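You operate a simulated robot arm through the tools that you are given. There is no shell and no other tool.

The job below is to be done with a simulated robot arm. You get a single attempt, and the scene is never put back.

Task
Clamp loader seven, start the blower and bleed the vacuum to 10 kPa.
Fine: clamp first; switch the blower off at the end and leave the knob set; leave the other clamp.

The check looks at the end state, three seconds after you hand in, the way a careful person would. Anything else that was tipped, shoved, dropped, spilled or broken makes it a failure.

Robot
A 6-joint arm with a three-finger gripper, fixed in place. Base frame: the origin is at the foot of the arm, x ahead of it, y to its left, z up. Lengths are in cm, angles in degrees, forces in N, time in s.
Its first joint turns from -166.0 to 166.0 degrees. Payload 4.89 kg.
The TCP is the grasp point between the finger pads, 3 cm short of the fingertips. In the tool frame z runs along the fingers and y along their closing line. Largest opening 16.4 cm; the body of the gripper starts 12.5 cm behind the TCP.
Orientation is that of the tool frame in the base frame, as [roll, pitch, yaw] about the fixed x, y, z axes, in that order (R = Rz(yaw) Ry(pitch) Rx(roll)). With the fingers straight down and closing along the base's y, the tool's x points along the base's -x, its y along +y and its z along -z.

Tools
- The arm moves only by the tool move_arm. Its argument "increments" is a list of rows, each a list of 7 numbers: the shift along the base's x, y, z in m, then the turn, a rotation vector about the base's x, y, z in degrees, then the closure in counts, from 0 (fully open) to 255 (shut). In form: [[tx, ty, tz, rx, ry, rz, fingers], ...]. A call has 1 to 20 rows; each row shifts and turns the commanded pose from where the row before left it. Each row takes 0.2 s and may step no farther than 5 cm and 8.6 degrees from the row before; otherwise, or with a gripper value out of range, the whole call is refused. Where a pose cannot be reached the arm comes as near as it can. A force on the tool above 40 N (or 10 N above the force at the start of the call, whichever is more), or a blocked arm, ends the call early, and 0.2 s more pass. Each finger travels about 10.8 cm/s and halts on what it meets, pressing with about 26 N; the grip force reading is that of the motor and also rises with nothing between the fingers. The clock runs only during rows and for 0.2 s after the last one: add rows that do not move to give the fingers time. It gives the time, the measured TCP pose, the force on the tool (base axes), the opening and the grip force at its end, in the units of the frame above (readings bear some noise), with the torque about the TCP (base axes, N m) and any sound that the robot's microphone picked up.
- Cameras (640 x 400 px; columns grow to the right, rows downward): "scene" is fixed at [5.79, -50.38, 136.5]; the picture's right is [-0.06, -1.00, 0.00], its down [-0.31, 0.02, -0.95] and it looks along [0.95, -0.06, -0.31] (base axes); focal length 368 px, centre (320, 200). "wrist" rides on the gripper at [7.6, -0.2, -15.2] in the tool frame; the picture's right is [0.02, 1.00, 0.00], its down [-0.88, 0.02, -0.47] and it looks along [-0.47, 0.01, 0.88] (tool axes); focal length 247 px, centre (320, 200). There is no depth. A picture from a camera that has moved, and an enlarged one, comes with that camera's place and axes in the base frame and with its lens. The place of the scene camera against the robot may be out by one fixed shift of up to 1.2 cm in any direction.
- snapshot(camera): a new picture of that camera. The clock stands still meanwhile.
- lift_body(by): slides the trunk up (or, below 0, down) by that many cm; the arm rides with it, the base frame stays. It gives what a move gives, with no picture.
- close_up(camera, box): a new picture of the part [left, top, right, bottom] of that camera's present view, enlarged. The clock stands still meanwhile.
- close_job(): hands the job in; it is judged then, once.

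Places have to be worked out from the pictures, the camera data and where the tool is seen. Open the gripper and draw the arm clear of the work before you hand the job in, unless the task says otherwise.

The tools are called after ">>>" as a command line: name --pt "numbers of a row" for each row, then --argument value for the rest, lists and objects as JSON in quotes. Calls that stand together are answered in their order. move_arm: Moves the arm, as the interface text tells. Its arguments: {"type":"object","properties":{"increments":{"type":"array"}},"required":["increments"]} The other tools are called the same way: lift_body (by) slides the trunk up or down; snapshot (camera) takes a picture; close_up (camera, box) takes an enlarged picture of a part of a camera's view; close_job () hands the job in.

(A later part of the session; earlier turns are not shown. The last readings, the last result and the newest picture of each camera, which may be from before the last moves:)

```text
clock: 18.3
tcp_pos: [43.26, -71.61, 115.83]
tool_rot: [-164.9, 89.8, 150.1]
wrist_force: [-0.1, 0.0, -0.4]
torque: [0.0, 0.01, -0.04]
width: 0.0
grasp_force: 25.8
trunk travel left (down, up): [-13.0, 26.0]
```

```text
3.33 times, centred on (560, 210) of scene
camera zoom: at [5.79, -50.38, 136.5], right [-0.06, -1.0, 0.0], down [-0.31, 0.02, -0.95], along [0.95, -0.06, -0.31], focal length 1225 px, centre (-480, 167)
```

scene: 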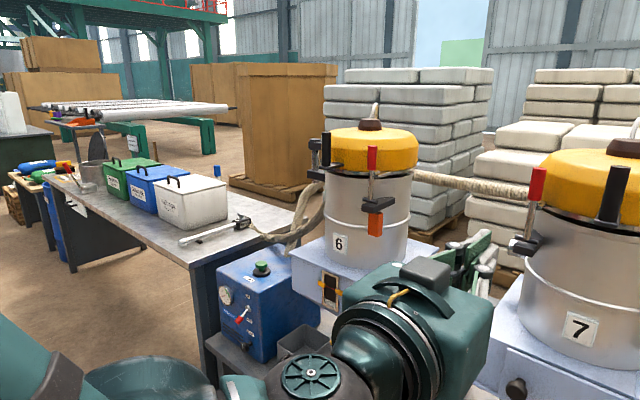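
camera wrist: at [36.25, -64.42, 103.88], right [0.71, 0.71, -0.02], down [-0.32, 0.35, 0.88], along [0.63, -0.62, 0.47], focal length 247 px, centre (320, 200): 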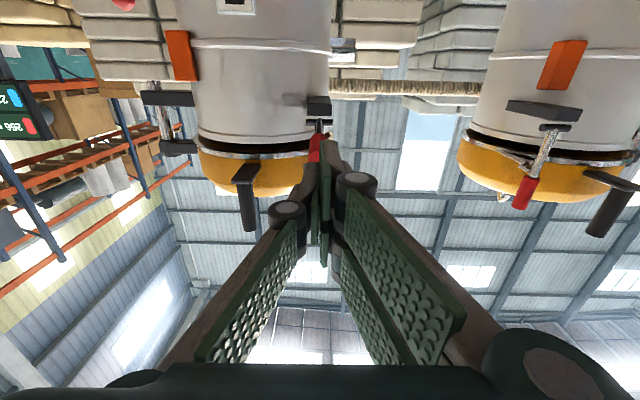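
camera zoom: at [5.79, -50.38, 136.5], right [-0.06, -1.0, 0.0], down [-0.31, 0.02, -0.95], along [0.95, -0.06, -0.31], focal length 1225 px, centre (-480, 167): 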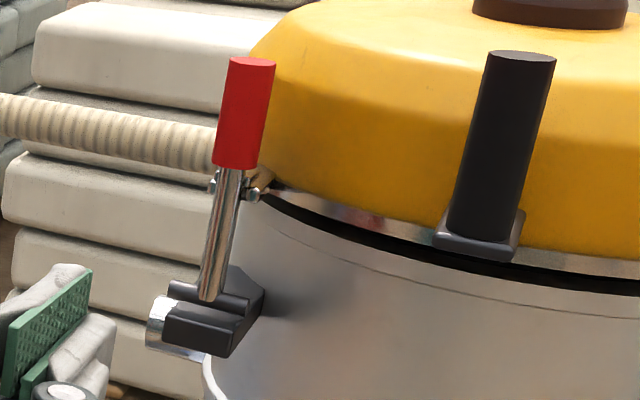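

Loader 7's lever stays upright with its tongue over the keeper. Next I traverse along the row with the same tool direction, well clear of loader 6, to stand in front of the blue blower box.

>>> move_arm --pt "-0.035 0.035 0 0 0 0 255" --pt "-0.035 0.035 0 0 0 0 255" --pt "0.034 0.034 -0.005 0 0 0 255" --pt "0.034 0.034 -0.005 0 0 0 255" --pt "0.034 0.034 -0.005 0 0 0 255" --pt "0.034 0.034 -0.005 0 0 0 255" --pt "0.034 0.034 -0.005 0 0 0 255" --pt "0.034 0.034 -0.005 0 0 0 255" --pt "0.034 0.034 -0.005 0 0 0 255" --pt "0.034 0.034 -0.005 0 0 0 255" --pt "0 0 0 0 0 0 255"

>>> snapshot --camera "scene"

>>> snapshot --camera "wrist"

```text
clock: 20.7
tcp_pos: [63.56, -37.52, 111.81]
tool_rot: [173.8, 89.9, 128.8]
wrist_force: [-1.2, -1.3, -0.4]
torque: [0.02, 0.0, 0.1]
width: 0.01
grasp_force: 26.4
trunk travel left (down, up): [-13.0, 26.0]
```

```text
taken
```

scene: 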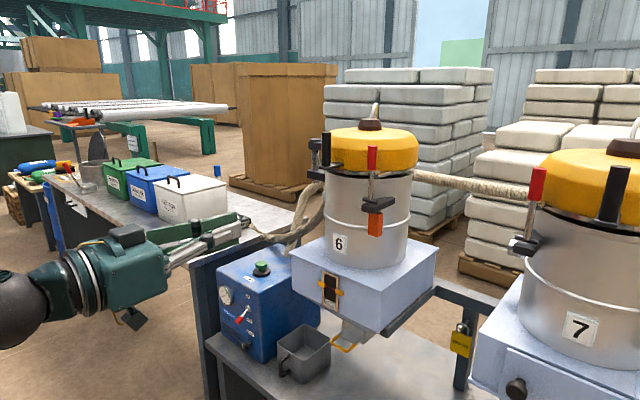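

```text
taken
camera wrist: at [52.69, -26.69, 104.08], right [0.71, 0.71, -0.02], down [-0.32, 0.35, 0.88], along [0.63, -0.62, 0.47], focal length 247 px, centre (320, 200)
```

wrist: 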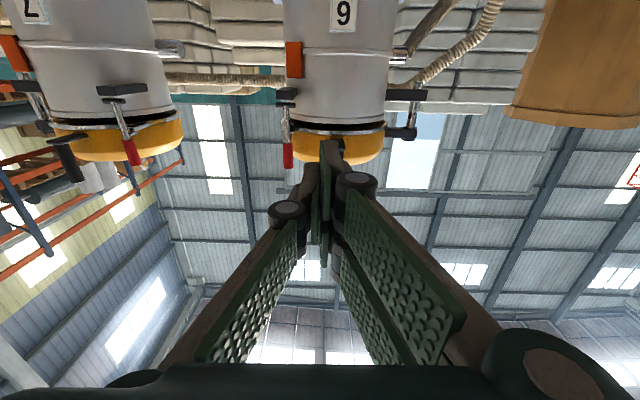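

The arm is well clear, left of loader 6's front. I continue along the row to face the blower box and descend part way.

>>> move_arm --pt "0.034 0.034 -0.01 0 0 0 255" --pt "0.034 0.034 -0.01 0 0 0 255" --pt "0.034 0.034 -0.01 0 0 0 255" --pt "0.034 0.034 -0.01 0 0 0 255" --pt "0.034 0.034 -0.01 0 0 0 255" --pt "0.034 0.034 -0.01 0 0 0 255" --pt "0.034 0.034 -0.01 0 0 0 255" --pt "0 0 -0.03 0 0 0 255" --pt "0 0 -0.03 0 0 0 255" --pt "0 0 0 0 0 0 255"

>>> snapshot --camera "scene"

>>> snapshot --camera "wrist"

```text
clock: 22.9
tcp_pos: [87.28, -13.69, 98.73]
tool_rot: [-176.2, 89.9, 138.7]
wrist_force: [0.5, 1.5, -0.6]
torque: [0.04, -0.02, 0.0]
width: 0.02
grasp_force: 26.0
trunk travel left (down, up): [-13.0, 26.0]
```

```text
taken
```

scene: 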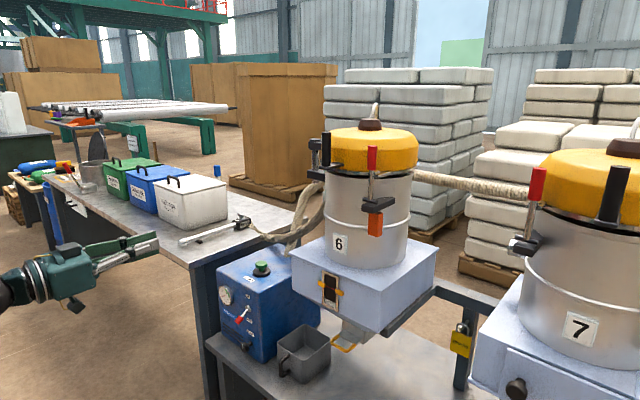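

```text
taken
camera wrist: at [76.5, -2.85, 91.09], right [0.71, 0.71, -0.02], down [-0.32, 0.35, 0.88], along [0.63, -0.62, 0.47], focal length 247 px, centre (320, 200)
```

wrist: 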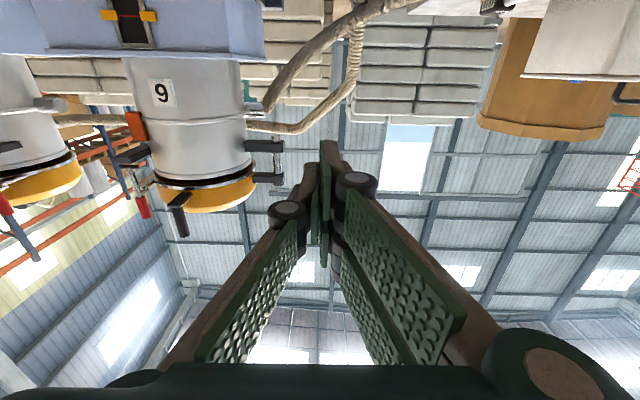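

I am in open space in front of the box. I roll the tool about its own axis so the wrist camera ends up above the fingers looking down at the panel; first half to see that it is reachable.

>>> move_arm --pt "0 0 0 6.0 -6.0 0 255" --pt "0 0 0 6.0 -6.0 0 255" --pt "0 0 0 6.0 -6.0 0 255" --pt "0 0 0 6.0 -6.0 0 255" --pt "0 0 0 6.0 -6.0 0 255" --pt "0 0 0 6.0 -6.0 0 255" --pt "0 0 0 6.0 -6.0 0 255" --pt "0 0 0 6.0 -6.0 0 255" --pt "0 0 0 6.0 -6.0 0 255" --pt "0 0 0 6.0 -6.0 0 255" --pt "0 0 0 0 0 0 255"

>>> snapshot --camera "wrist"

```text
clock: 25.3
tcp_pos: [87.21, -13.44, 98.78]
tool_rot: [90.0, 5.1, 45.0]
wrist_force: [1.1, 0.1, -0.2]
torque: [-0.01, 0.02, -0.04]
width: 0.0
grasp_force: 25.6
trunk travel left (down, up): [-13.0, 26.0]
```

```text
taken
camera wrist: at [81.9, 2.65, 97.84], right [0.08, 0.08, 0.99], down [-0.95, -0.29, 0.1], along [0.29, -0.96, 0.05], focal length 247 px, centre (320, 200)
```

wrist: 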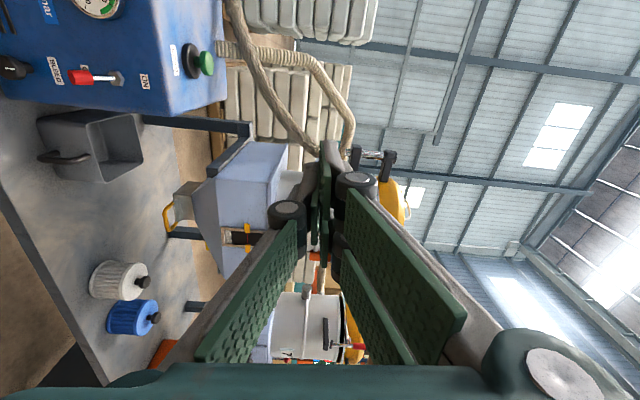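

The half roll worked. I continue the other half so that the camera sits on top.

>>> move_arm --pt "0 0 0 6.0 -6.0 0 255" --pt "0 0 0 6.0 -6.0 0 255" --pt "0 0 0 6.0 -6.0 0 255" --pt "0 0 0 6.0 -6.0 0 255" --pt "0 0 0 6.0 -6.0 0 255" --pt "0 0 0 6.0 -6.0 0 255" --pt "0 0 0 6.0 -6.0 0 255" --pt "0 0 0 6.0 -6.0 0 255" --pt "0 0 0 6.0 -6.0 0 255" --pt "0 0 0 6.0 -6.0 0 255" --pt "0 0 0 6.0 -6.0 0 255" --pt "0 0 0 1.2 -1.2 0 255" --pt "0 0 0 0 0 0 255"

>>> snapshot --camera "wrist"

>>> snapshot --camera "scene"

```text
clock: 28.1
tcp_pos: [87.28, -13.7, 98.66]
tool_rot: [44.4, -89.9, 90.6]
wrist_force: [0.0, 0.4, 0.1]
torque: [0.01, -0.05, 0.01]
width: 0.01
grasp_force: 25.0
trunk travel left (down, up): [-13.0, 26.0]
```

```text
taken
camera wrist: at [76.66, -2.64, 106.3], right [-0.71, -0.71, 0.02], down [-0.35, 0.32, -0.88], along [0.62, -0.63, -0.47], focal length 247 px, centre (320, 200)
```

wrist: 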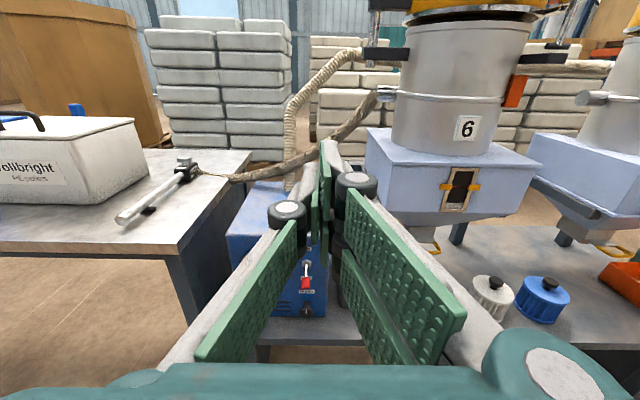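

```text
taken
```

scene: 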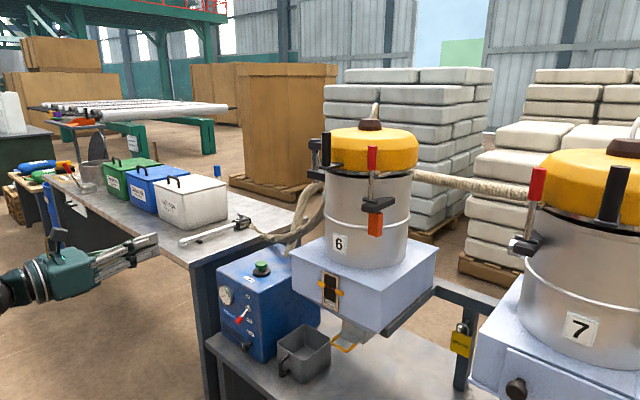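

Now the wrist view is upright and shows the switch and knob between the finger links. I zoom in to refine their positions.

>>> close_up --camera "wrist" --box '[220, 170, 400, 350]'

>>> close_up --camera "wrist" --box '[280, 250, 340, 320]'

```text
2.22 times, centred on (310, 260) of wrist
camera zoom: at [76.66, -2.64, 106.3], right [-0.71, -0.71, 0.02], down [-0.35, 0.32, -0.88], along [0.62, -0.63, -0.47], focal length 549 px, centre (342, 67)
```

zoom: 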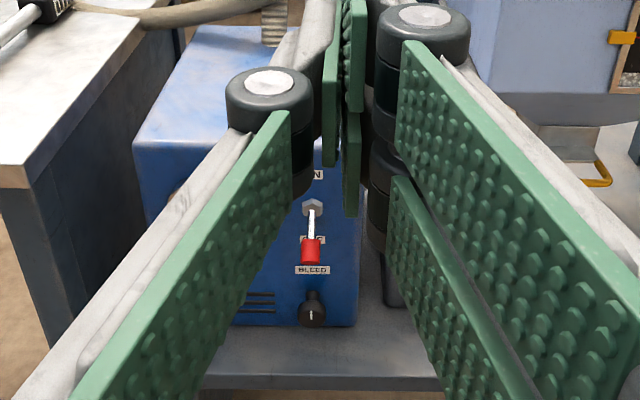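

```text
5.71 times, centred on (310, 285) of wrist
camera zoom: at [76.66, -2.64, 106.3], right [-0.71, -0.71, 0.02], down [-0.35, 0.32, -0.88], along [0.62, -0.63, -0.47], focal length 1411 px, centre (377, -286)
```

zoom: 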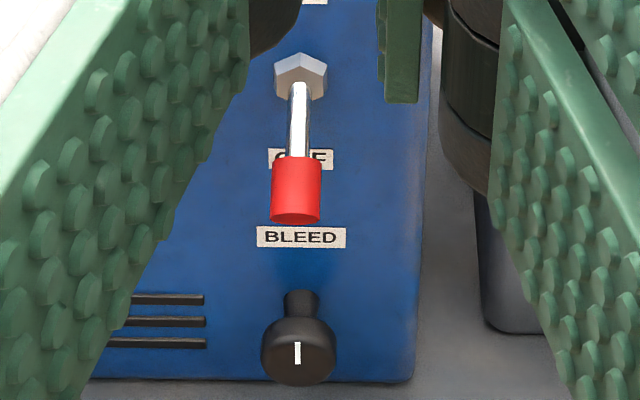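

The switch sits straight above the knob; its cap is around (106.7,-29.6,63.5), about 2.5 cm left of my tool line. I move down and closer, still well short of the panel, to refine from near.

>>> move_arm --pt "0.0133 -0.0082 -0.0357 0 0 0 255" --pt "0.0133 -0.0082 -0.0357 0 0 0 255" --pt "0.0133 -0.0082 -0.0357 0 0 0 255" --pt "0.0133 -0.0082 -0.0357 0 0 0 255" --pt "0.0133 -0.0082 -0.0357 0 0 0 255" --pt "0.0133 -0.0082 -0.0357 0 0 0 255" --pt "0.0133 -0.0082 -0.0357 0 0 0 255" --pt "0 0 0 0 0 0 255"

>>> snapshot --camera "wrist"

>>> snapshot --camera "scene"

```text
clock: 29.9
tcp_pos: [101.53, -19.1, 77.18]
tool_rot: [77.8, -89.9, 57.1]
wrist_force: [0.4, 1.0, 0.2]
torque: [0.03, 0.02, 0.0]
width: 0.0
grasp_force: 26.3
out of reach, approached as far as the arm can: row 1, 2, 3, 4, 5, 6
trunk travel left (down, up): [-13.0, 26.0]
```

```text
taken
camera wrist: at [90.94, -7.99, 84.81], right [-0.71, -0.71, 0.02], down [-0.35, 0.32, -0.88], along [0.61, -0.63, -0.47], focal length 247 px, centre (320, 200)
```

wrist: 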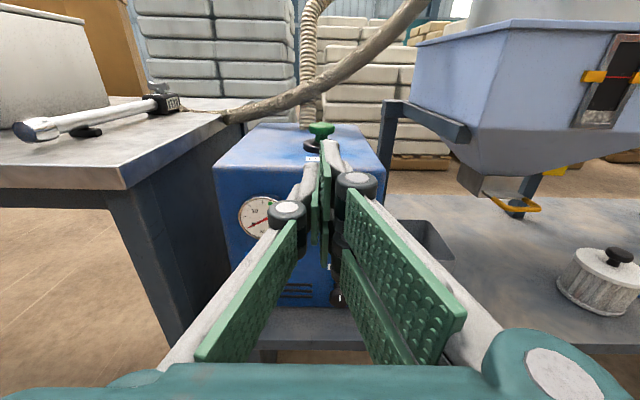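

```text
taken
```

scene: 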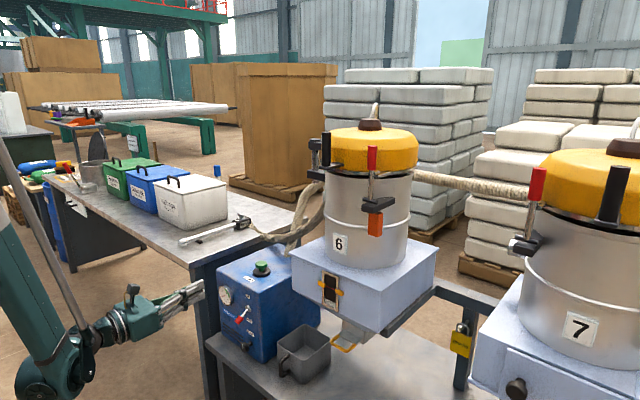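

The arm met its inner reach limit and ended at (101.5,-19.1,77.2), still 10 cm clear of the panel. Lowering the trunk brings everything down instead; I lower it 13 cm, which leaves the fingertips outside the table edge.

>>> lift_body --by -13

>>> snapshot --camera "wrist"

>>> snapshot --camera "scene"

```text
clock: 31.5
tcp_pos: [101.44, -18.99, 64.24]
tool_rot: [-96.5, -90.0, -128.8]
wrist_force: [-0.4, -1.3, 0.2]
torque: [0.0, 0.02, 0.0]
width: 0.0
grasp_force: 26.0
trunk travel left (down, up): [0.0, 39.0]
```

```text
taken
camera wrist: at [90.95, -7.97, 71.84], right [-0.71, -0.71, 0.02], down [-0.35, 0.32, -0.88], along [0.61, -0.63, -0.47], focal length 247 px, centre (320, 200)
```

wrist: 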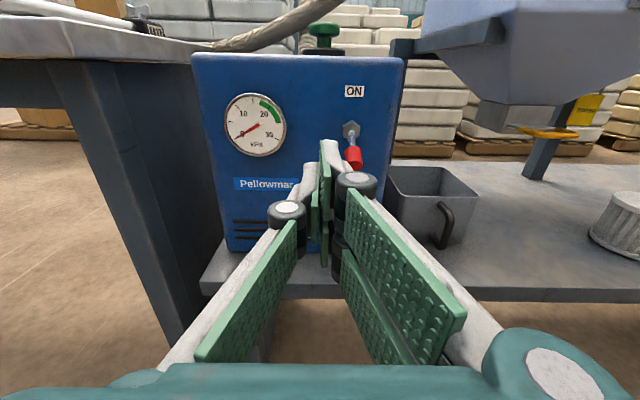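

```text
taken
```

scene: 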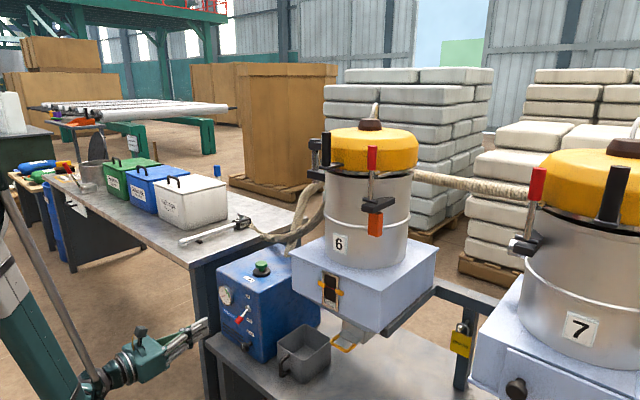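

Now the near view gives good fixes: switch nut about (109.9,-32.6,65.2), red cap about (107.1,-29.8,63), knob about (108.2,-30.9,51.5). I shift sideways and down so the closed fingertips sit just in front of and below the cap.

>>> move_arm --pt "0.002 -0.0205 -0.013 0 0 0 255" --pt "0.003 -0.0205 -0.02 0 0 0 255" --pt "0.0035 -0.0195 -0.02 0 0 0 255" --pt "0 0 0 0 0 0 255"

>>> snapshot --camera "wrist"

>>> close_up --camera "scene" --box '[150, 240, 350, 400]'

```text
clock: 32.5
tcp_pos: [103.22, -25.06, 59.16]
tool_rot: [-67.7, -90.0, -157.4]
wrist_force: [-0.3, 0.4, -0.1]
torque: [0.07, 0.04, 0.06]
width: 0.0
grasp_force: 26.3
out of reach, approached as far as the arm can: row 2
trunk travel left (down, up): [0.0, 39.0]
```

```text
taken
camera wrist: at [92.61, -14.01, 66.79], right [-0.71, -0.7, 0.02], down [-0.35, 0.32, -0.88], along [0.61, -0.63, -0.47], focal length 247 px, centre (320, 200)
```

wrist: 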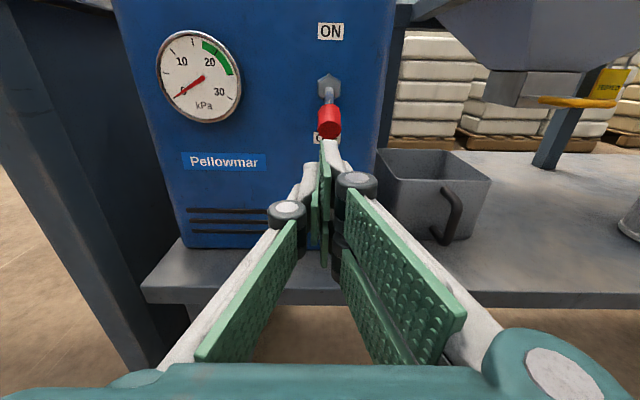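

```text
2.50 times, centred on (250, 320) of scene
camera zoom: at [5.79, -50.38, 136.5], right [-0.06, -1.0, 0.0], down [-0.31, 0.02, -0.95], along [0.95, -0.06, -0.31], focal length 919 px, centre (495, -100)
```

zoom: 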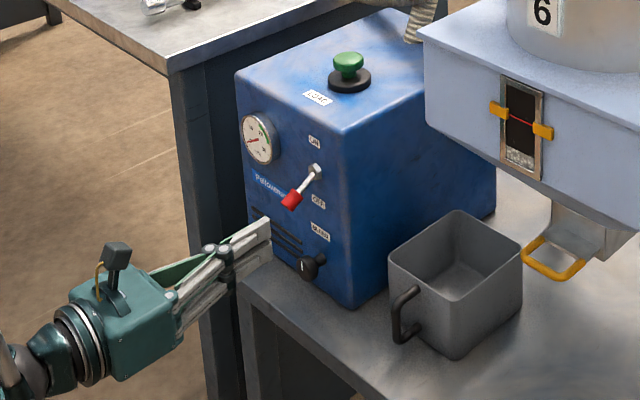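

Predicted and seen positions now agree within a pixel or two. I slide the fingertips 4 cm forward under the red cap, about 1 cm below it.

>>> move_arm --pt "0.0124 -0.0159 0 0 0 0 255" --pt "0.0124 -0.0159 0 0 0 0 255" --pt "0 0 0 0 0 0 255"

>>> close_up --camera "wrist" --box '[220, 0, 440, 180]'

>>> close_up --camera "scene" --box '[190, 260, 310, 370]'

```text
clock: 32.9
tcp_pos: [104.07, -26.47, 58.94]
tool_rot: [80.4, -89.9, 54.5]
wrist_force: [-12.6, 10.9, 1.1]
torque: [-0.31, -0.38, -0.08]
width: 0.0
grasp_force: 26.1
trunk travel left (down, up): [0.0, 39.0]
stopped in row 2: the force on the tool passed its limit at 77 N (the readings are from after the stop); the commanded pose is now the measured one
```

```text
2.22 times, centred on (330, 90) of wrist
camera zoom: at [93.54, -15.48, 66.7], right [-0.71, -0.71, 0.02], down [-0.35, 0.32, -0.88], along [0.61, -0.63, -0.47], focal length 549 px, centre (298, 444)
```

zoom: 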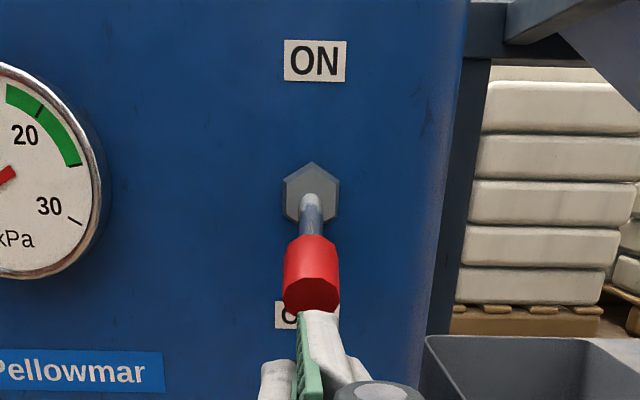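

```text
3.64 times, centred on (250, 315) of scene
camera zoom: at [5.79, -50.38, 136.5], right [-0.06, -1.0, 0.0], down [-0.31, 0.02, -0.95], along [0.95, -0.06, -0.31], focal length 1336 px, centre (574, -218)
```

zoom: 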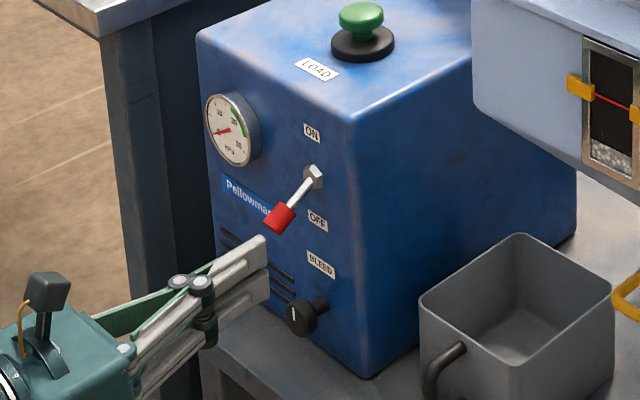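

The tips met the cap end (77 N, pushing me back): the wrist view shows that the right-hand finger reaches nearly 3 cm above the tool axis, higher than I assumed. The switch is still at OFF and looks fine; I back off 1.5 cm and go 2 cm lower.

>>> move_arm --pt "-0.006 0.006 0 0 0 0 255" --pt "-0.006 0.006 0 0 0 0 255" --pt "0 0 -0.01 0 0 0 255" --pt "0 0 -0.01 0 0 0 255" --pt "0 0 0 0 0 0 255"

>>> snapshot --camera "wrist"

>>> close_up --camera "scene" --box '[190, 260, 310, 370]'

```text
clock: 34.1
tcp_pos: [103.77, -25.44, 57.19]
tool_rot: [144.6, -90.0, -9.9]
wrist_force: [-1.1, 0.7, 0.1]
torque: [-0.02, 0.01, 0.07]
width: 0.0
grasp_force: 25.6
out of reach, approached as far as the arm can: row 3, 4
trunk travel left (down, up): [0.0, 39.0]
```

```text
taken
camera wrist: at [93.15, -14.36, 64.84], right [-0.71, -0.7, 0.02], down [-0.35, 0.32, -0.88], along [0.61, -0.63, -0.47], focal length 247 px, centre (320, 200)
```

wrist: 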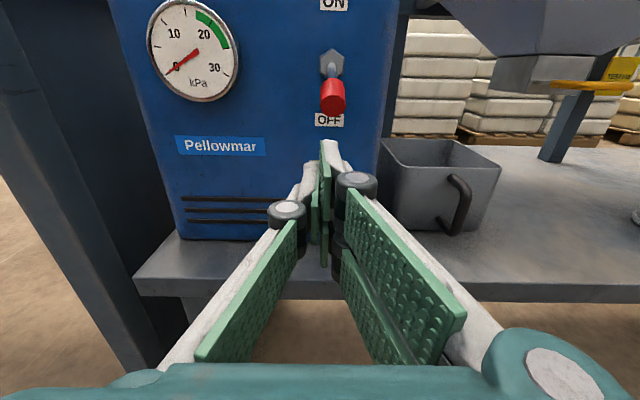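

```text
3.64 times, centred on (250, 315) of scene
camera zoom: at [5.79, -50.38, 136.5], right [-0.06, -1.0, 0.0], down [-0.31, 0.02, -0.95], along [0.95, -0.06, -0.31], focal length 1336 px, centre (574, -218)
```

zoom: 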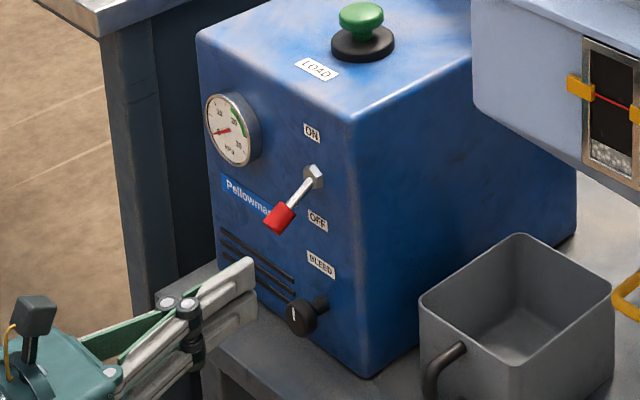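

The tips are now about 1.5 cm below the cap. I slide forward 2.5 cm under it (staying above the knob) and start lifting slowly.

>>> move_arm --pt "0.0088 -0.0088 0 0 0 0 255" --pt "0.0088 -0.0088 0 0 0 0 255" --pt "0 0 0 0 0 0 255"

>>> close_up --camera "wrist" --box '[220, 0, 440, 180]'

>>> close_up --camera "scene" --box '[190, 260, 310, 370]'

```text
clock: 34.9
tcp_pos: [105.4, -27.14, 57.22]
tool_rot: [-60.4, -90.0, -164.5]
wrist_force: [0.4, 0.0, 0.6]
torque: [0.0, 0.0, -0.01]
width: 0.0
grasp_force: 26.5
trunk travel left (down, up): [0.0, 39.0]
```

```text
2.22 times, centred on (330, 90) of wrist
camera zoom: at [94.88, -16.15, 64.87], right [-0.71, -0.71, 0.02], down [-0.35, 0.32, -0.88], along [0.61, -0.63, -0.47], focal length 549 px, centre (298, 444)
```

zoom: 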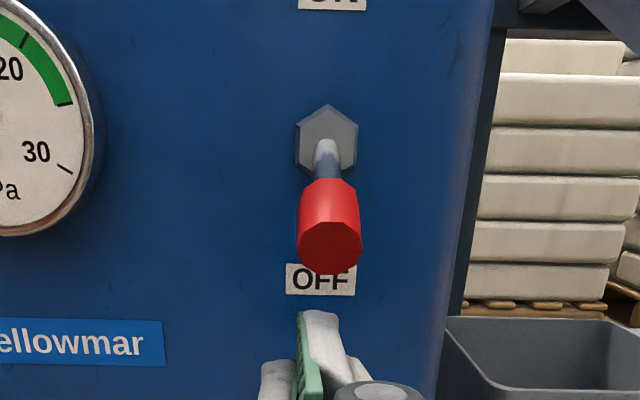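

```text
3.64 times, centred on (250, 315) of scene
camera zoom: at [5.79, -50.38, 136.5], right [-0.06, -1.0, 0.0], down [-0.31, 0.02, -0.95], along [0.95, -0.06, -0.31], focal length 1336 px, centre (574, -218)
```

zoom: 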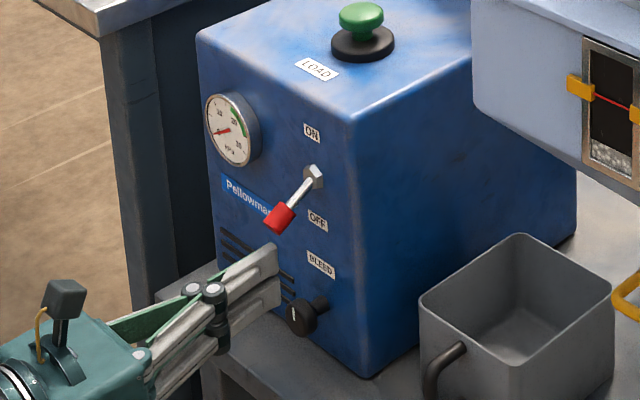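

The finger is just under the cap and clear of the knob. I lift 4 cm in small steps.

>>> move_arm --pt "0 0 0.008 0 0 0 255" --pt "0 0 0.008 0 0 0 255" --pt "0 0 0.008 0 0 0 255" --pt "0 0 0.008 0 0 0 255" --pt "0 0 0.008 0 0 0 255" --pt "0 0 0 0 0 0 255"

>>> close_up --camera "wrist" --box '[140, 0, 400, 200]'

>>> close_up --camera "scene" --box '[190, 260, 310, 370]'

```text
clock: 36.3
tcp_pos: [105.46, -27.26, 61.15]
tool_rot: [117.5, -89.9, 17.4]
wrist_force: [0.0, -0.9, -1.3]
torque: [0.02, 0.0, 0.0]
width: 0.0
grasp_force: 25.7
trunk travel left (down, up): [0.0, 39.0]
```

```text
2.00 times, centred on (270, 100) of wrist
camera zoom: at [94.92, -16.19, 68.86], right [-0.71, -0.71, 0.02], down [-0.35, 0.32, -0.88], along [0.61, -0.63, -0.47], focal length 494 px, centre (420, 400)
```

zoom: 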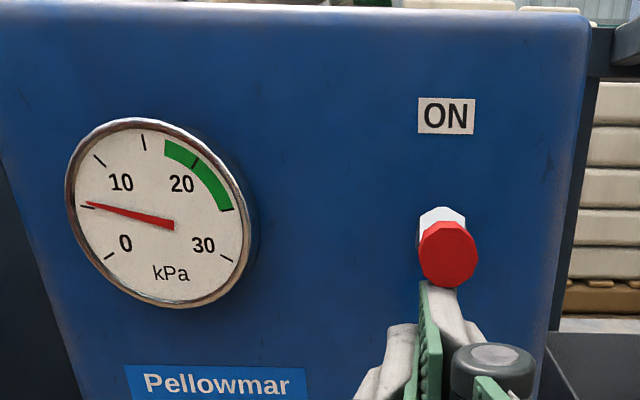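

```text
3.64 times, centred on (250, 315) of scene
camera zoom: at [5.79, -50.38, 136.5], right [-0.06, -1.0, 0.0], down [-0.31, 0.02, -0.95], along [0.95, -0.06, -0.31], focal length 1336 px, centre (574, -218)
```

zoom: 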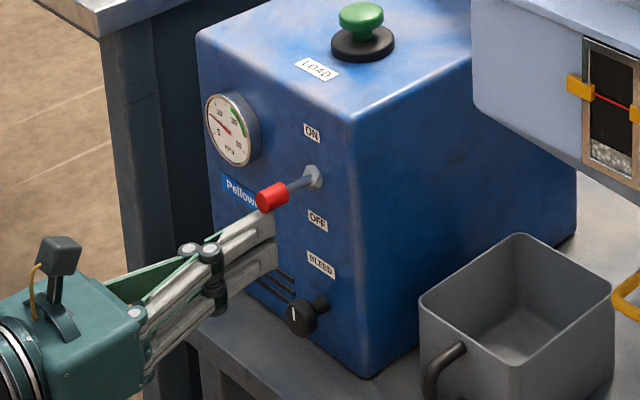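

The blower has begun to pull: the needle is rising (near 5 kPa) with the lever about level. I lift the rest of the way so the switch sits fully at ON.

>>> move_arm --pt "0 0 0.007 0 0 0 255" --pt "0 0 0.007 0 0 0 255" --pt "0 0 0.006 0 0 0 255" --pt "0 0 0 0 0 0 255"

>>> close_up --camera "wrist" --box '[140, 0, 400, 200]'

>>> close_up --camera "scene" --box '[190, 260, 310, 370]'

```text
clock: 37.3
tcp_pos: [105.52, -27.22, 63.1]
tool_rot: [118.2, -89.9, 16.6]
wrist_force: [-0.4, 0.6, 0.3]
torque: [0.02, 0.0, 0.01]
width: 0.01
grasp_force: 25.3
trunk travel left (down, up): [0.0, 39.0]
```

```text
2.00 times, centred on (270, 100) of wrist
camera zoom: at [94.93, -16.14, 70.87], right [-0.71, -0.71, 0.02], down [-0.35, 0.32, -0.88], along [0.61, -0.63, -0.47], focal length 494 px, centre (420, 400)
```

zoom: 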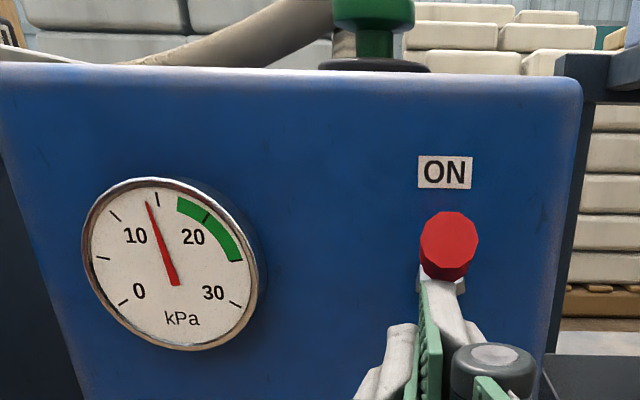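

```text
3.64 times, centred on (250, 315) of scene
camera zoom: at [5.79, -50.38, 136.5], right [-0.06, -1.0, 0.0], down [-0.31, 0.02, -0.95], along [0.95, -0.06, -0.31], focal length 1336 px, centre (574, -218)
```

zoom: 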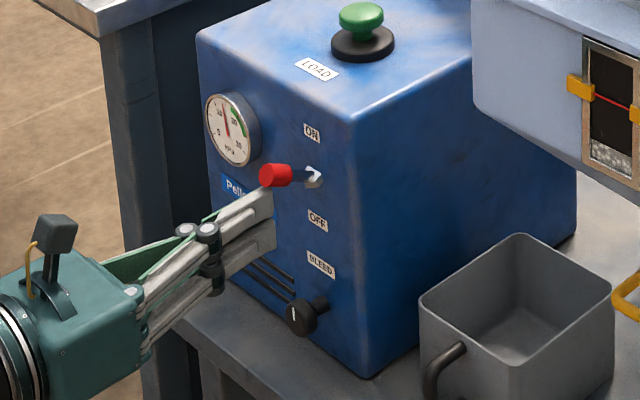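

Needle around 13–14 and climbing; the lever is above level. I lift another 2 cm gently towards its upper stop.

>>> move_arm --pt "0 0 0.005 0 0 0 255" --pt "0 0 0.005 0 0 0 255" --pt "0 0 0.005 0 0 0 255" --pt "0 0 0 0 0 0 255"

>>> close_up --camera "wrist" --box '[140, 0, 400, 200]'

>>> close_up --camera "scene" --box '[190, 260, 310, 370]'

```text
clock: 37.9
tcp_pos: [105.48, -27.04, 63.6]
tool_rot: [-149.7, -89.6, -75.4]
wrist_force: [-3.4, 4.9, -31.4]
torque: [0.64, 0.32, -0.02]
width: 0.0
grasp_force: 25.6
trunk travel left (down, up): [0.0, 39.0]
stopped in row 2: the force on the tool passed its limit at 46 N (the readings are from after the stop); the commanded pose is now the measured one
```

```text
2.00 times, centred on (270, 100) of wrist
camera zoom: at [94.94, -16.16, 71.28], right [-0.71, -0.71, 0.02], down [-0.35, 0.33, -0.88], along [0.61, -0.63, -0.48], focal length 494 px, centre (420, 400)
```

zoom: 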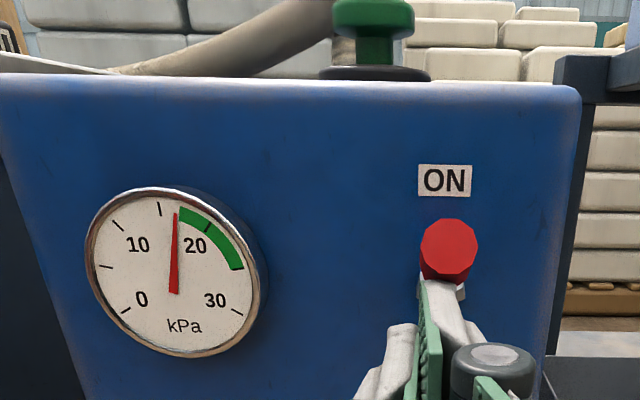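

```text
3.64 times, centred on (250, 315) of scene
camera zoom: at [5.79, -50.38, 136.5], right [-0.06, -1.0, 0.0], down [-0.31, 0.02, -0.95], along [0.95, -0.06, -0.31], focal length 1336 px, centre (574, -218)
```

zoom: 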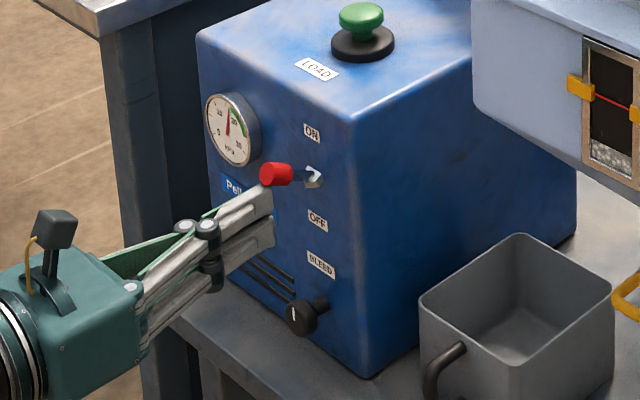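

The switch hit its upper stop (46 N): blower is on and the needle is passing 16. I drop slightly off the lever and back away to let the gauge settle.

>>> move_arm --pt "0 0 -0.008 0 0 0 255" --pt "-0.012 0.012 0 0 0 0 255" --pt "-0.017 0.017 0 0 0 0 255" --pt "-0.017 0.017 0 0 0 0 255" --pt "0 0 0 0 0 0 200" --pt "0 0 0 0 0 0 150" --pt "0 0 0 0 0 0 150"

>>> snapshot --camera "wrist"

>>> close_up --camera "scene" --box '[190, 260, 310, 370]'

```text
clock: 39.5
tcp_pos: [101.79, -22.57, 63.39]
tool_rot: [-151.5, -89.8, -73.6]
wrist_force: [0.1, -0.6, 0.2]
torque: [0.0, 0.01, -0.01]
width: 6.75
grasp_force: 0.0
out of reach, approached as far as the arm can: row 4
trunk travel left (down, up): [0.0, 39.0]
```

```text
taken
camera wrist: at [91.2, -11.53, 71.09], right [-0.71, -0.7, 0.02], down [-0.35, 0.33, -0.88], along [0.61, -0.63, -0.48], focal length 247 px, centre (320, 200)
```

wrist: 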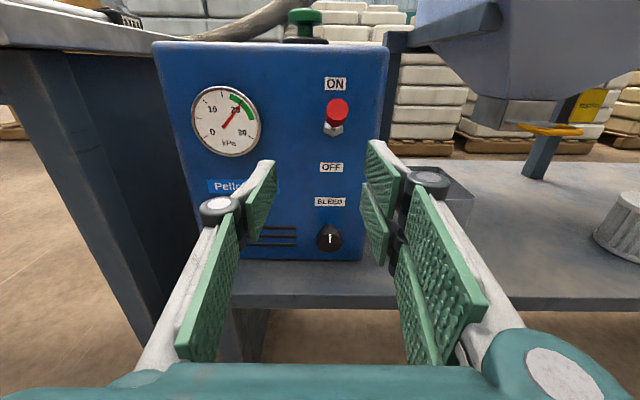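

```text
3.64 times, centred on (250, 315) of scene
camera zoom: at [5.79, -50.38, 136.5], right [-0.06, -1.0, 0.0], down [-0.31, 0.02, -0.95], along [0.95, -0.06, -0.31], focal length 1336 px, centre (574, -218)
```

zoom: 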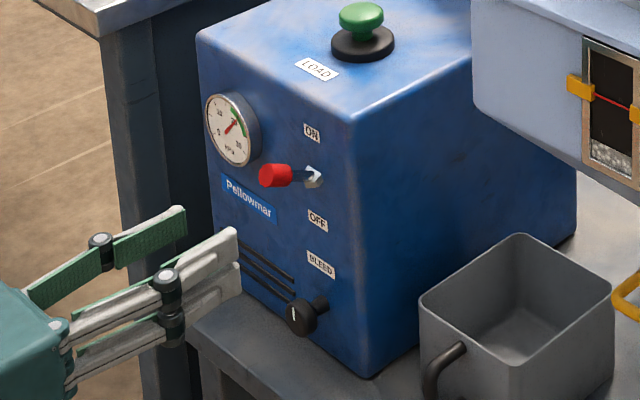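

Blower on, lever up, and the gauge has climbed to about 20. I zoom on the gauge and knob to read the starting values before gripping the knob.

>>> close_up --camera "wrist" --box '[180, 75, 270, 165]'

>>> close_up --camera "wrist" --box '[280, 190, 380, 270]'

>>> close_up --camera "scene" --box '[215, 280, 260, 320]'

```text
4.44 times, centred on (225, 120) of wrist
camera zoom: at [91.2, -11.53, 71.09], right [-0.71, -0.7, 0.02], down [-0.35, 0.33, -0.88], along [0.61, -0.63, -0.48], focal length 1098 px, centre (742, 556)
```

zoom: 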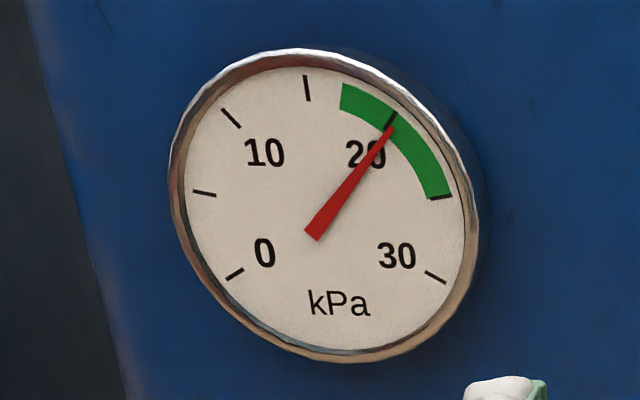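

```text
5.00 times, centred on (330, 230) of wrist
camera zoom: at [91.2, -11.53, 71.09], right [-0.71, -0.7, 0.02], down [-0.35, 0.33, -0.88], along [0.61, -0.63, -0.48], focal length 1235 px, centre (270, 50)
```

zoom: 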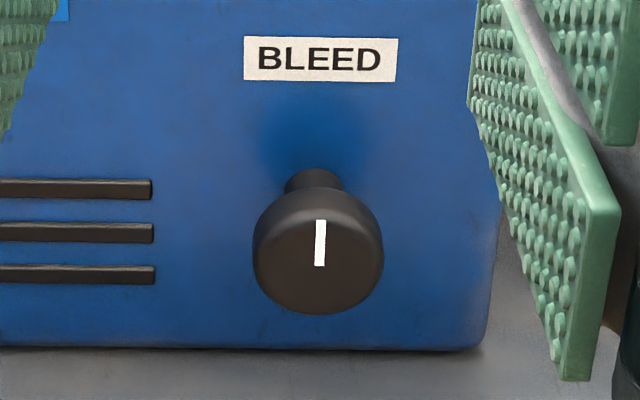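

```text
10.00 times, centred on (238, 300) of scene
camera zoom: at [5.79, -50.38, 136.5], right [-0.06, -1.0, 0.0], down [-0.31, 0.02, -0.95], along [0.95, -0.06, -0.31], focal length 3675 px, centre (1145, -800)
```

zoom: 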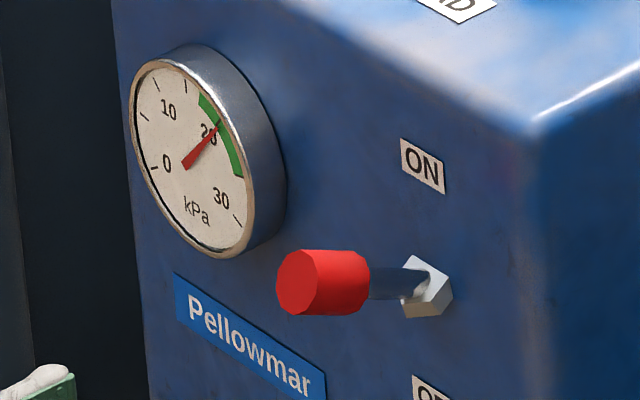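

Gauge reads 20 kPa; the knob (3.3 cm across, mark pointing straight up) is centred at about (108.1,-30.8,51.8). With fingers open 6.7 cm I move in and down so they straddle the knob.

>>> move_arm --pt "0.0124 -0.0185 -0.0197 0 0 0 150" --pt "0.0124 -0.0185 -0.0197 0 0 0 150" --pt "0.0124 -0.0185 -0.0197 0 0 0 150" --pt "0.0023 -0.0023 -0.019 0 0 0 150" --pt "0.0023 -0.0023 -0.019 0 0 0 150" --pt "0.0023 -0.0023 -0.019 0 0 0 150" --pt "0 0 0 0 0 0 150"

>>> snapshot --camera "wrist"

>>> close_up --camera "scene" --box '[190, 260, 310, 370]'

```text
clock: 41.1
tcp_pos: [106.04, -28.92, 51.67]
tool_rot: [-141.1, -89.8, -84.1]
wrist_force: [0.2, -0.1, 0.0]
torque: [0.03, 0.03, 0.01]
width: 6.77
grasp_force: 0.1
trunk travel left (down, up): [0.0, 39.0]
```

```text
taken
camera wrist: at [95.55, -17.83, 59.45], right [-0.71, -0.71, 0.02], down [-0.35, 0.32, -0.88], along [0.61, -0.63, -0.48], focal length 247 px, centre (320, 200)
```

wrist: 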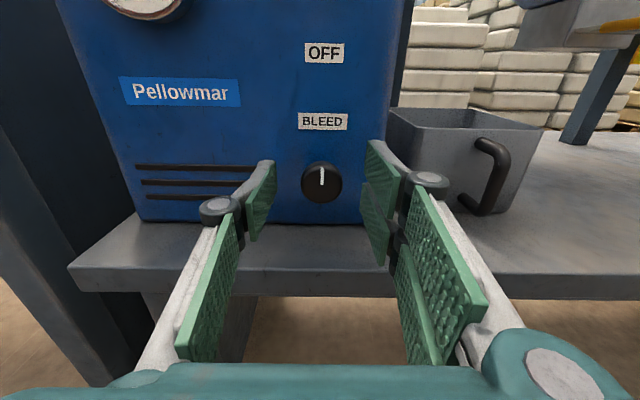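

```text
3.64 times, centred on (250, 315) of scene
camera zoom: at [5.79, -50.38, 136.5], right [-0.06, -1.0, 0.0], down [-0.31, 0.02, -0.95], along [0.95, -0.06, -0.31], focal length 1336 px, centre (574, -218)
```

zoom: 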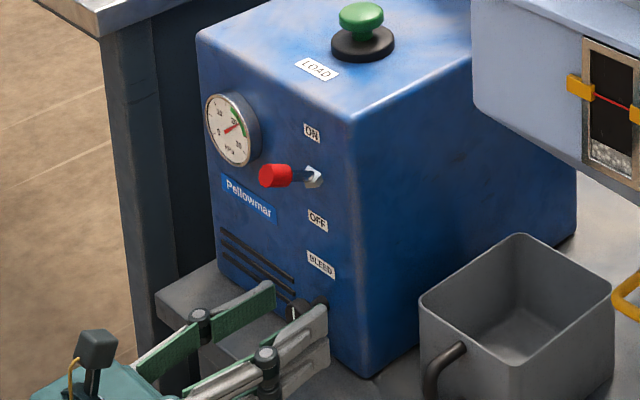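

The fingers straddle the knob, and the gauge and raised switch stay visible from the scene camera. I move 1.6 cm further in and close on the knob.

>>> move_arm --pt "0.0057 -0.0057 -0.001 0 0 0 150" --pt "0.0057 -0.0057 -0.001 0 0 0 150" --pt "0 0 0 0 0 0 190" --pt "0 0 0 0 0 0 215" --pt "0 0 0 0 0 0 255" --pt "0 0 0 0 0 0 255"

>>> snapshot --camera "wrist"

>>> close_up --camera "scene" --box '[190, 260, 310, 370]'

>>> close_up --camera "scene" --box '[215, 280, 260, 320]'

```text
clock: 42.5
tcp_pos: [107.13, -30.07, 51.54]
tool_rot: [-138.7, -89.7, -86.4]
wrist_force: [-20.9, -12.3, -3.2]
torque: [-0.06, 0.07, -0.46]
width: 3.24
grasp_force: 45.5
trunk travel left (down, up): [0.0, 39.0]
```

```text
taken
camera wrist: at [96.64, -19.08, 59.25], right [-0.71, -0.7, 0.02], down [-0.35, 0.33, -0.88], along [0.61, -0.63, -0.48], focal length 247 px, centre (320, 200)
```

wrist: 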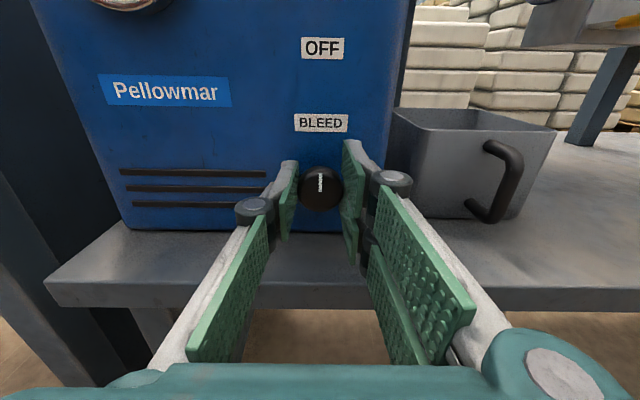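

```text
3.64 times, centred on (250, 315) of scene
camera zoom: at [5.79, -50.38, 136.5], right [-0.06, -1.0, 0.0], down [-0.31, 0.02, -0.95], along [0.95, -0.06, -0.31], focal length 1336 px, centre (574, -218)
```

zoom: 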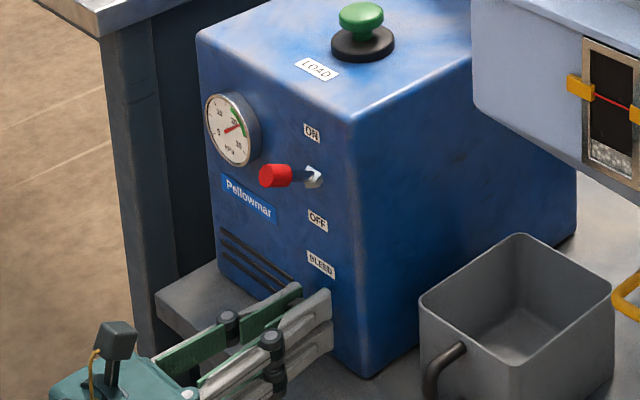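

```text
10.00 times, centred on (238, 300) of scene
camera zoom: at [5.79, -50.38, 136.5], right [-0.06, -1.0, 0.0], down [-0.31, 0.02, -0.95], along [0.95, -0.06, -0.31], focal length 3675 px, centre (1145, -800)
```

zoom: 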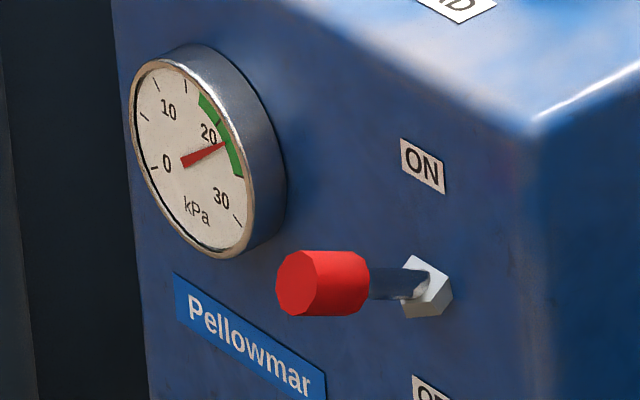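

The knob is held (3.24 cm), with about 24 N of side load; the gauge now shows about 22–23 kPa. I shift 2 mm to the side to relieve it before turning.

>>> move_arm --pt "-0.0014 -0.0014 0 0 0 0 255" --pt "0 0 0 0 0 0 255"

>>> close_up --camera "scene" --box '[215, 280, 260, 320]'

```text
clock: 43.1
tcp_pos: [107.15, -30.04, 51.69]
tool_rot: [-142.9, -89.8, -82.2]
wrist_force: [-1.4, -14.0, -2.8]
torque: [-0.03, 0.03, -0.17]
width: 3.24
grasp_force: 44.5
trunk travel left (down, up): [0.0, 39.0]
```

```text
10.00 times, centred on (238, 300) of scene
camera zoom: at [5.79, -50.38, 136.5], right [-0.06, -1.0, 0.0], down [-0.31, 0.02, -0.95], along [0.95, -0.06, -0.31], focal length 3675 px, centre (1145, -800)
```

zoom: 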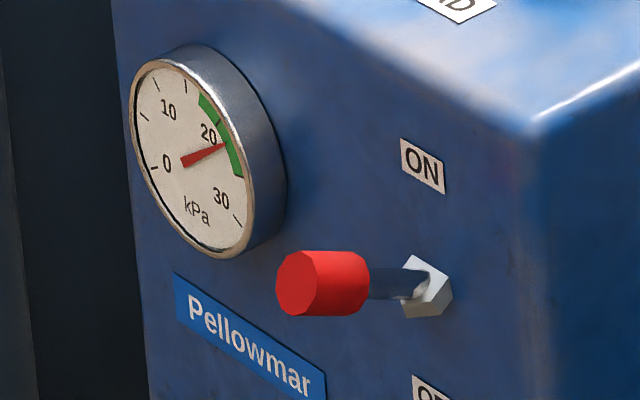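

Side load has dropped to about 11 N and the gauge is steady at about 22–23 kPa. I turn the knob 16° anticlockwise (as seen facing the panel) and watch the response.

>>> move_arm --pt "-0.0007 -0.0007 0 0 0 0 255" --pt "0 0 0 -5.66 5.66 0 255" --pt "0 0 0 -5.66 5.66 0 255" --pt "0 0 0 0 0 0 255" --pt "0 0 0 0 0 0 255" --pt "0 0 0 0 0 0 255"

>>> close_up --camera "scene" --box '[215, 280, 260, 320]'

>>> snapshot --camera "wrist"

```text
clock: 44.2
tcp_pos: [107.19, -30.02, 51.5]
tool_rot: [90.4, -73.9, 44.6]
wrist_force: [2.4, 0.4, -4.8]
torque: [0.04, 0.01, 0.01]
width: 3.26
grasp_force: 44.8
trunk travel left (down, up): [0.0, 39.0]
stopped in row 5: the force on the tool passed its limit at 41 N (the readings are from after the stop); the commanded pose is now the measured one
```

```text
10.00 times, centred on (238, 300) of scene
camera zoom: at [5.79, -50.38, 136.5], right [-0.06, -1.0, 0.0], down [-0.31, 0.02, -0.95], along [0.95, -0.06, -0.31], focal length 3675 px, centre (1145, -800)
```

zoom: 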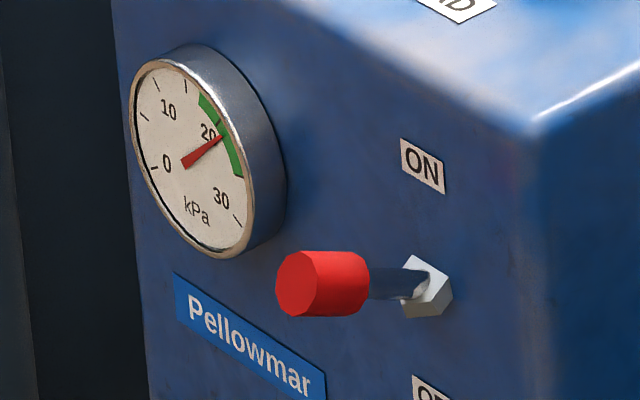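

```text
taken
camera wrist: at [98.12, -17.56, 58.88], right [-0.67, -0.68, 0.3], down [-0.52, 0.15, -0.84], along [0.52, -0.72, -0.45], focal length 247 px, centre (320, 200)
```

wrist: 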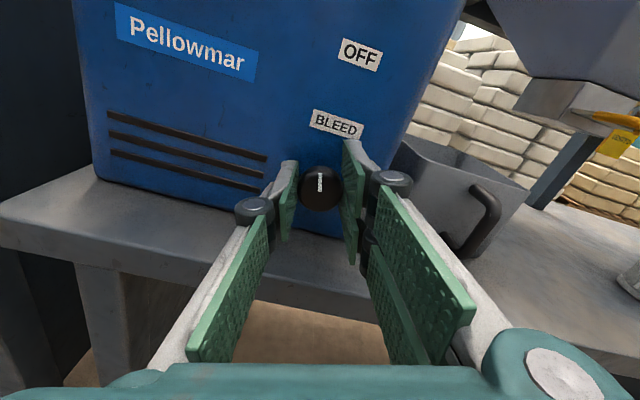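

The knob turned with the gripper and the needle has begun to drop (about 21.5), so anticlockwise bleeds. I wait a second to see where this setting settles.

>>> move_arm --pt "0 0 0 0 0 0 255" --pt "0 0 0 0 0 0 255" --pt "0 0 0 0 0 0 255" --pt "0 0 0 0 0 0 255" --pt "0 0 0 0 0 0 255" --pt "0 0 0 0 0 0 255"

>>> close_up --camera "scene" --box '[215, 280, 260, 320]'

```text
clock: 45.6
tcp_pos: [107.25, -30.0, 51.54]
tool_rot: [90.4, -74.0, 44.7]
wrist_force: [7.6, 1.7, -7.4]
torque: [0.1, 0.04, 0.12]
width: 3.24
grasp_force: 45.0
trunk travel left (down, up): [0.0, 39.0]
```

```text
10.00 times, centred on (238, 300) of scene
camera zoom: at [5.79, -50.38, 136.5], right [-0.06, -1.0, 0.0], down [-0.31, 0.02, -0.95], along [0.95, -0.06, -0.31], focal length 3675 px, centre (1145, -800)
```

zoom: 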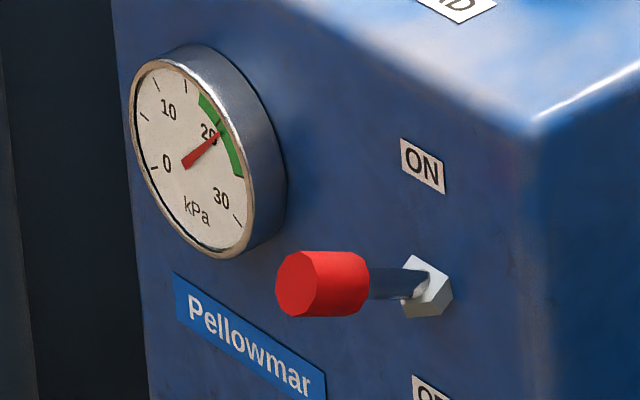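

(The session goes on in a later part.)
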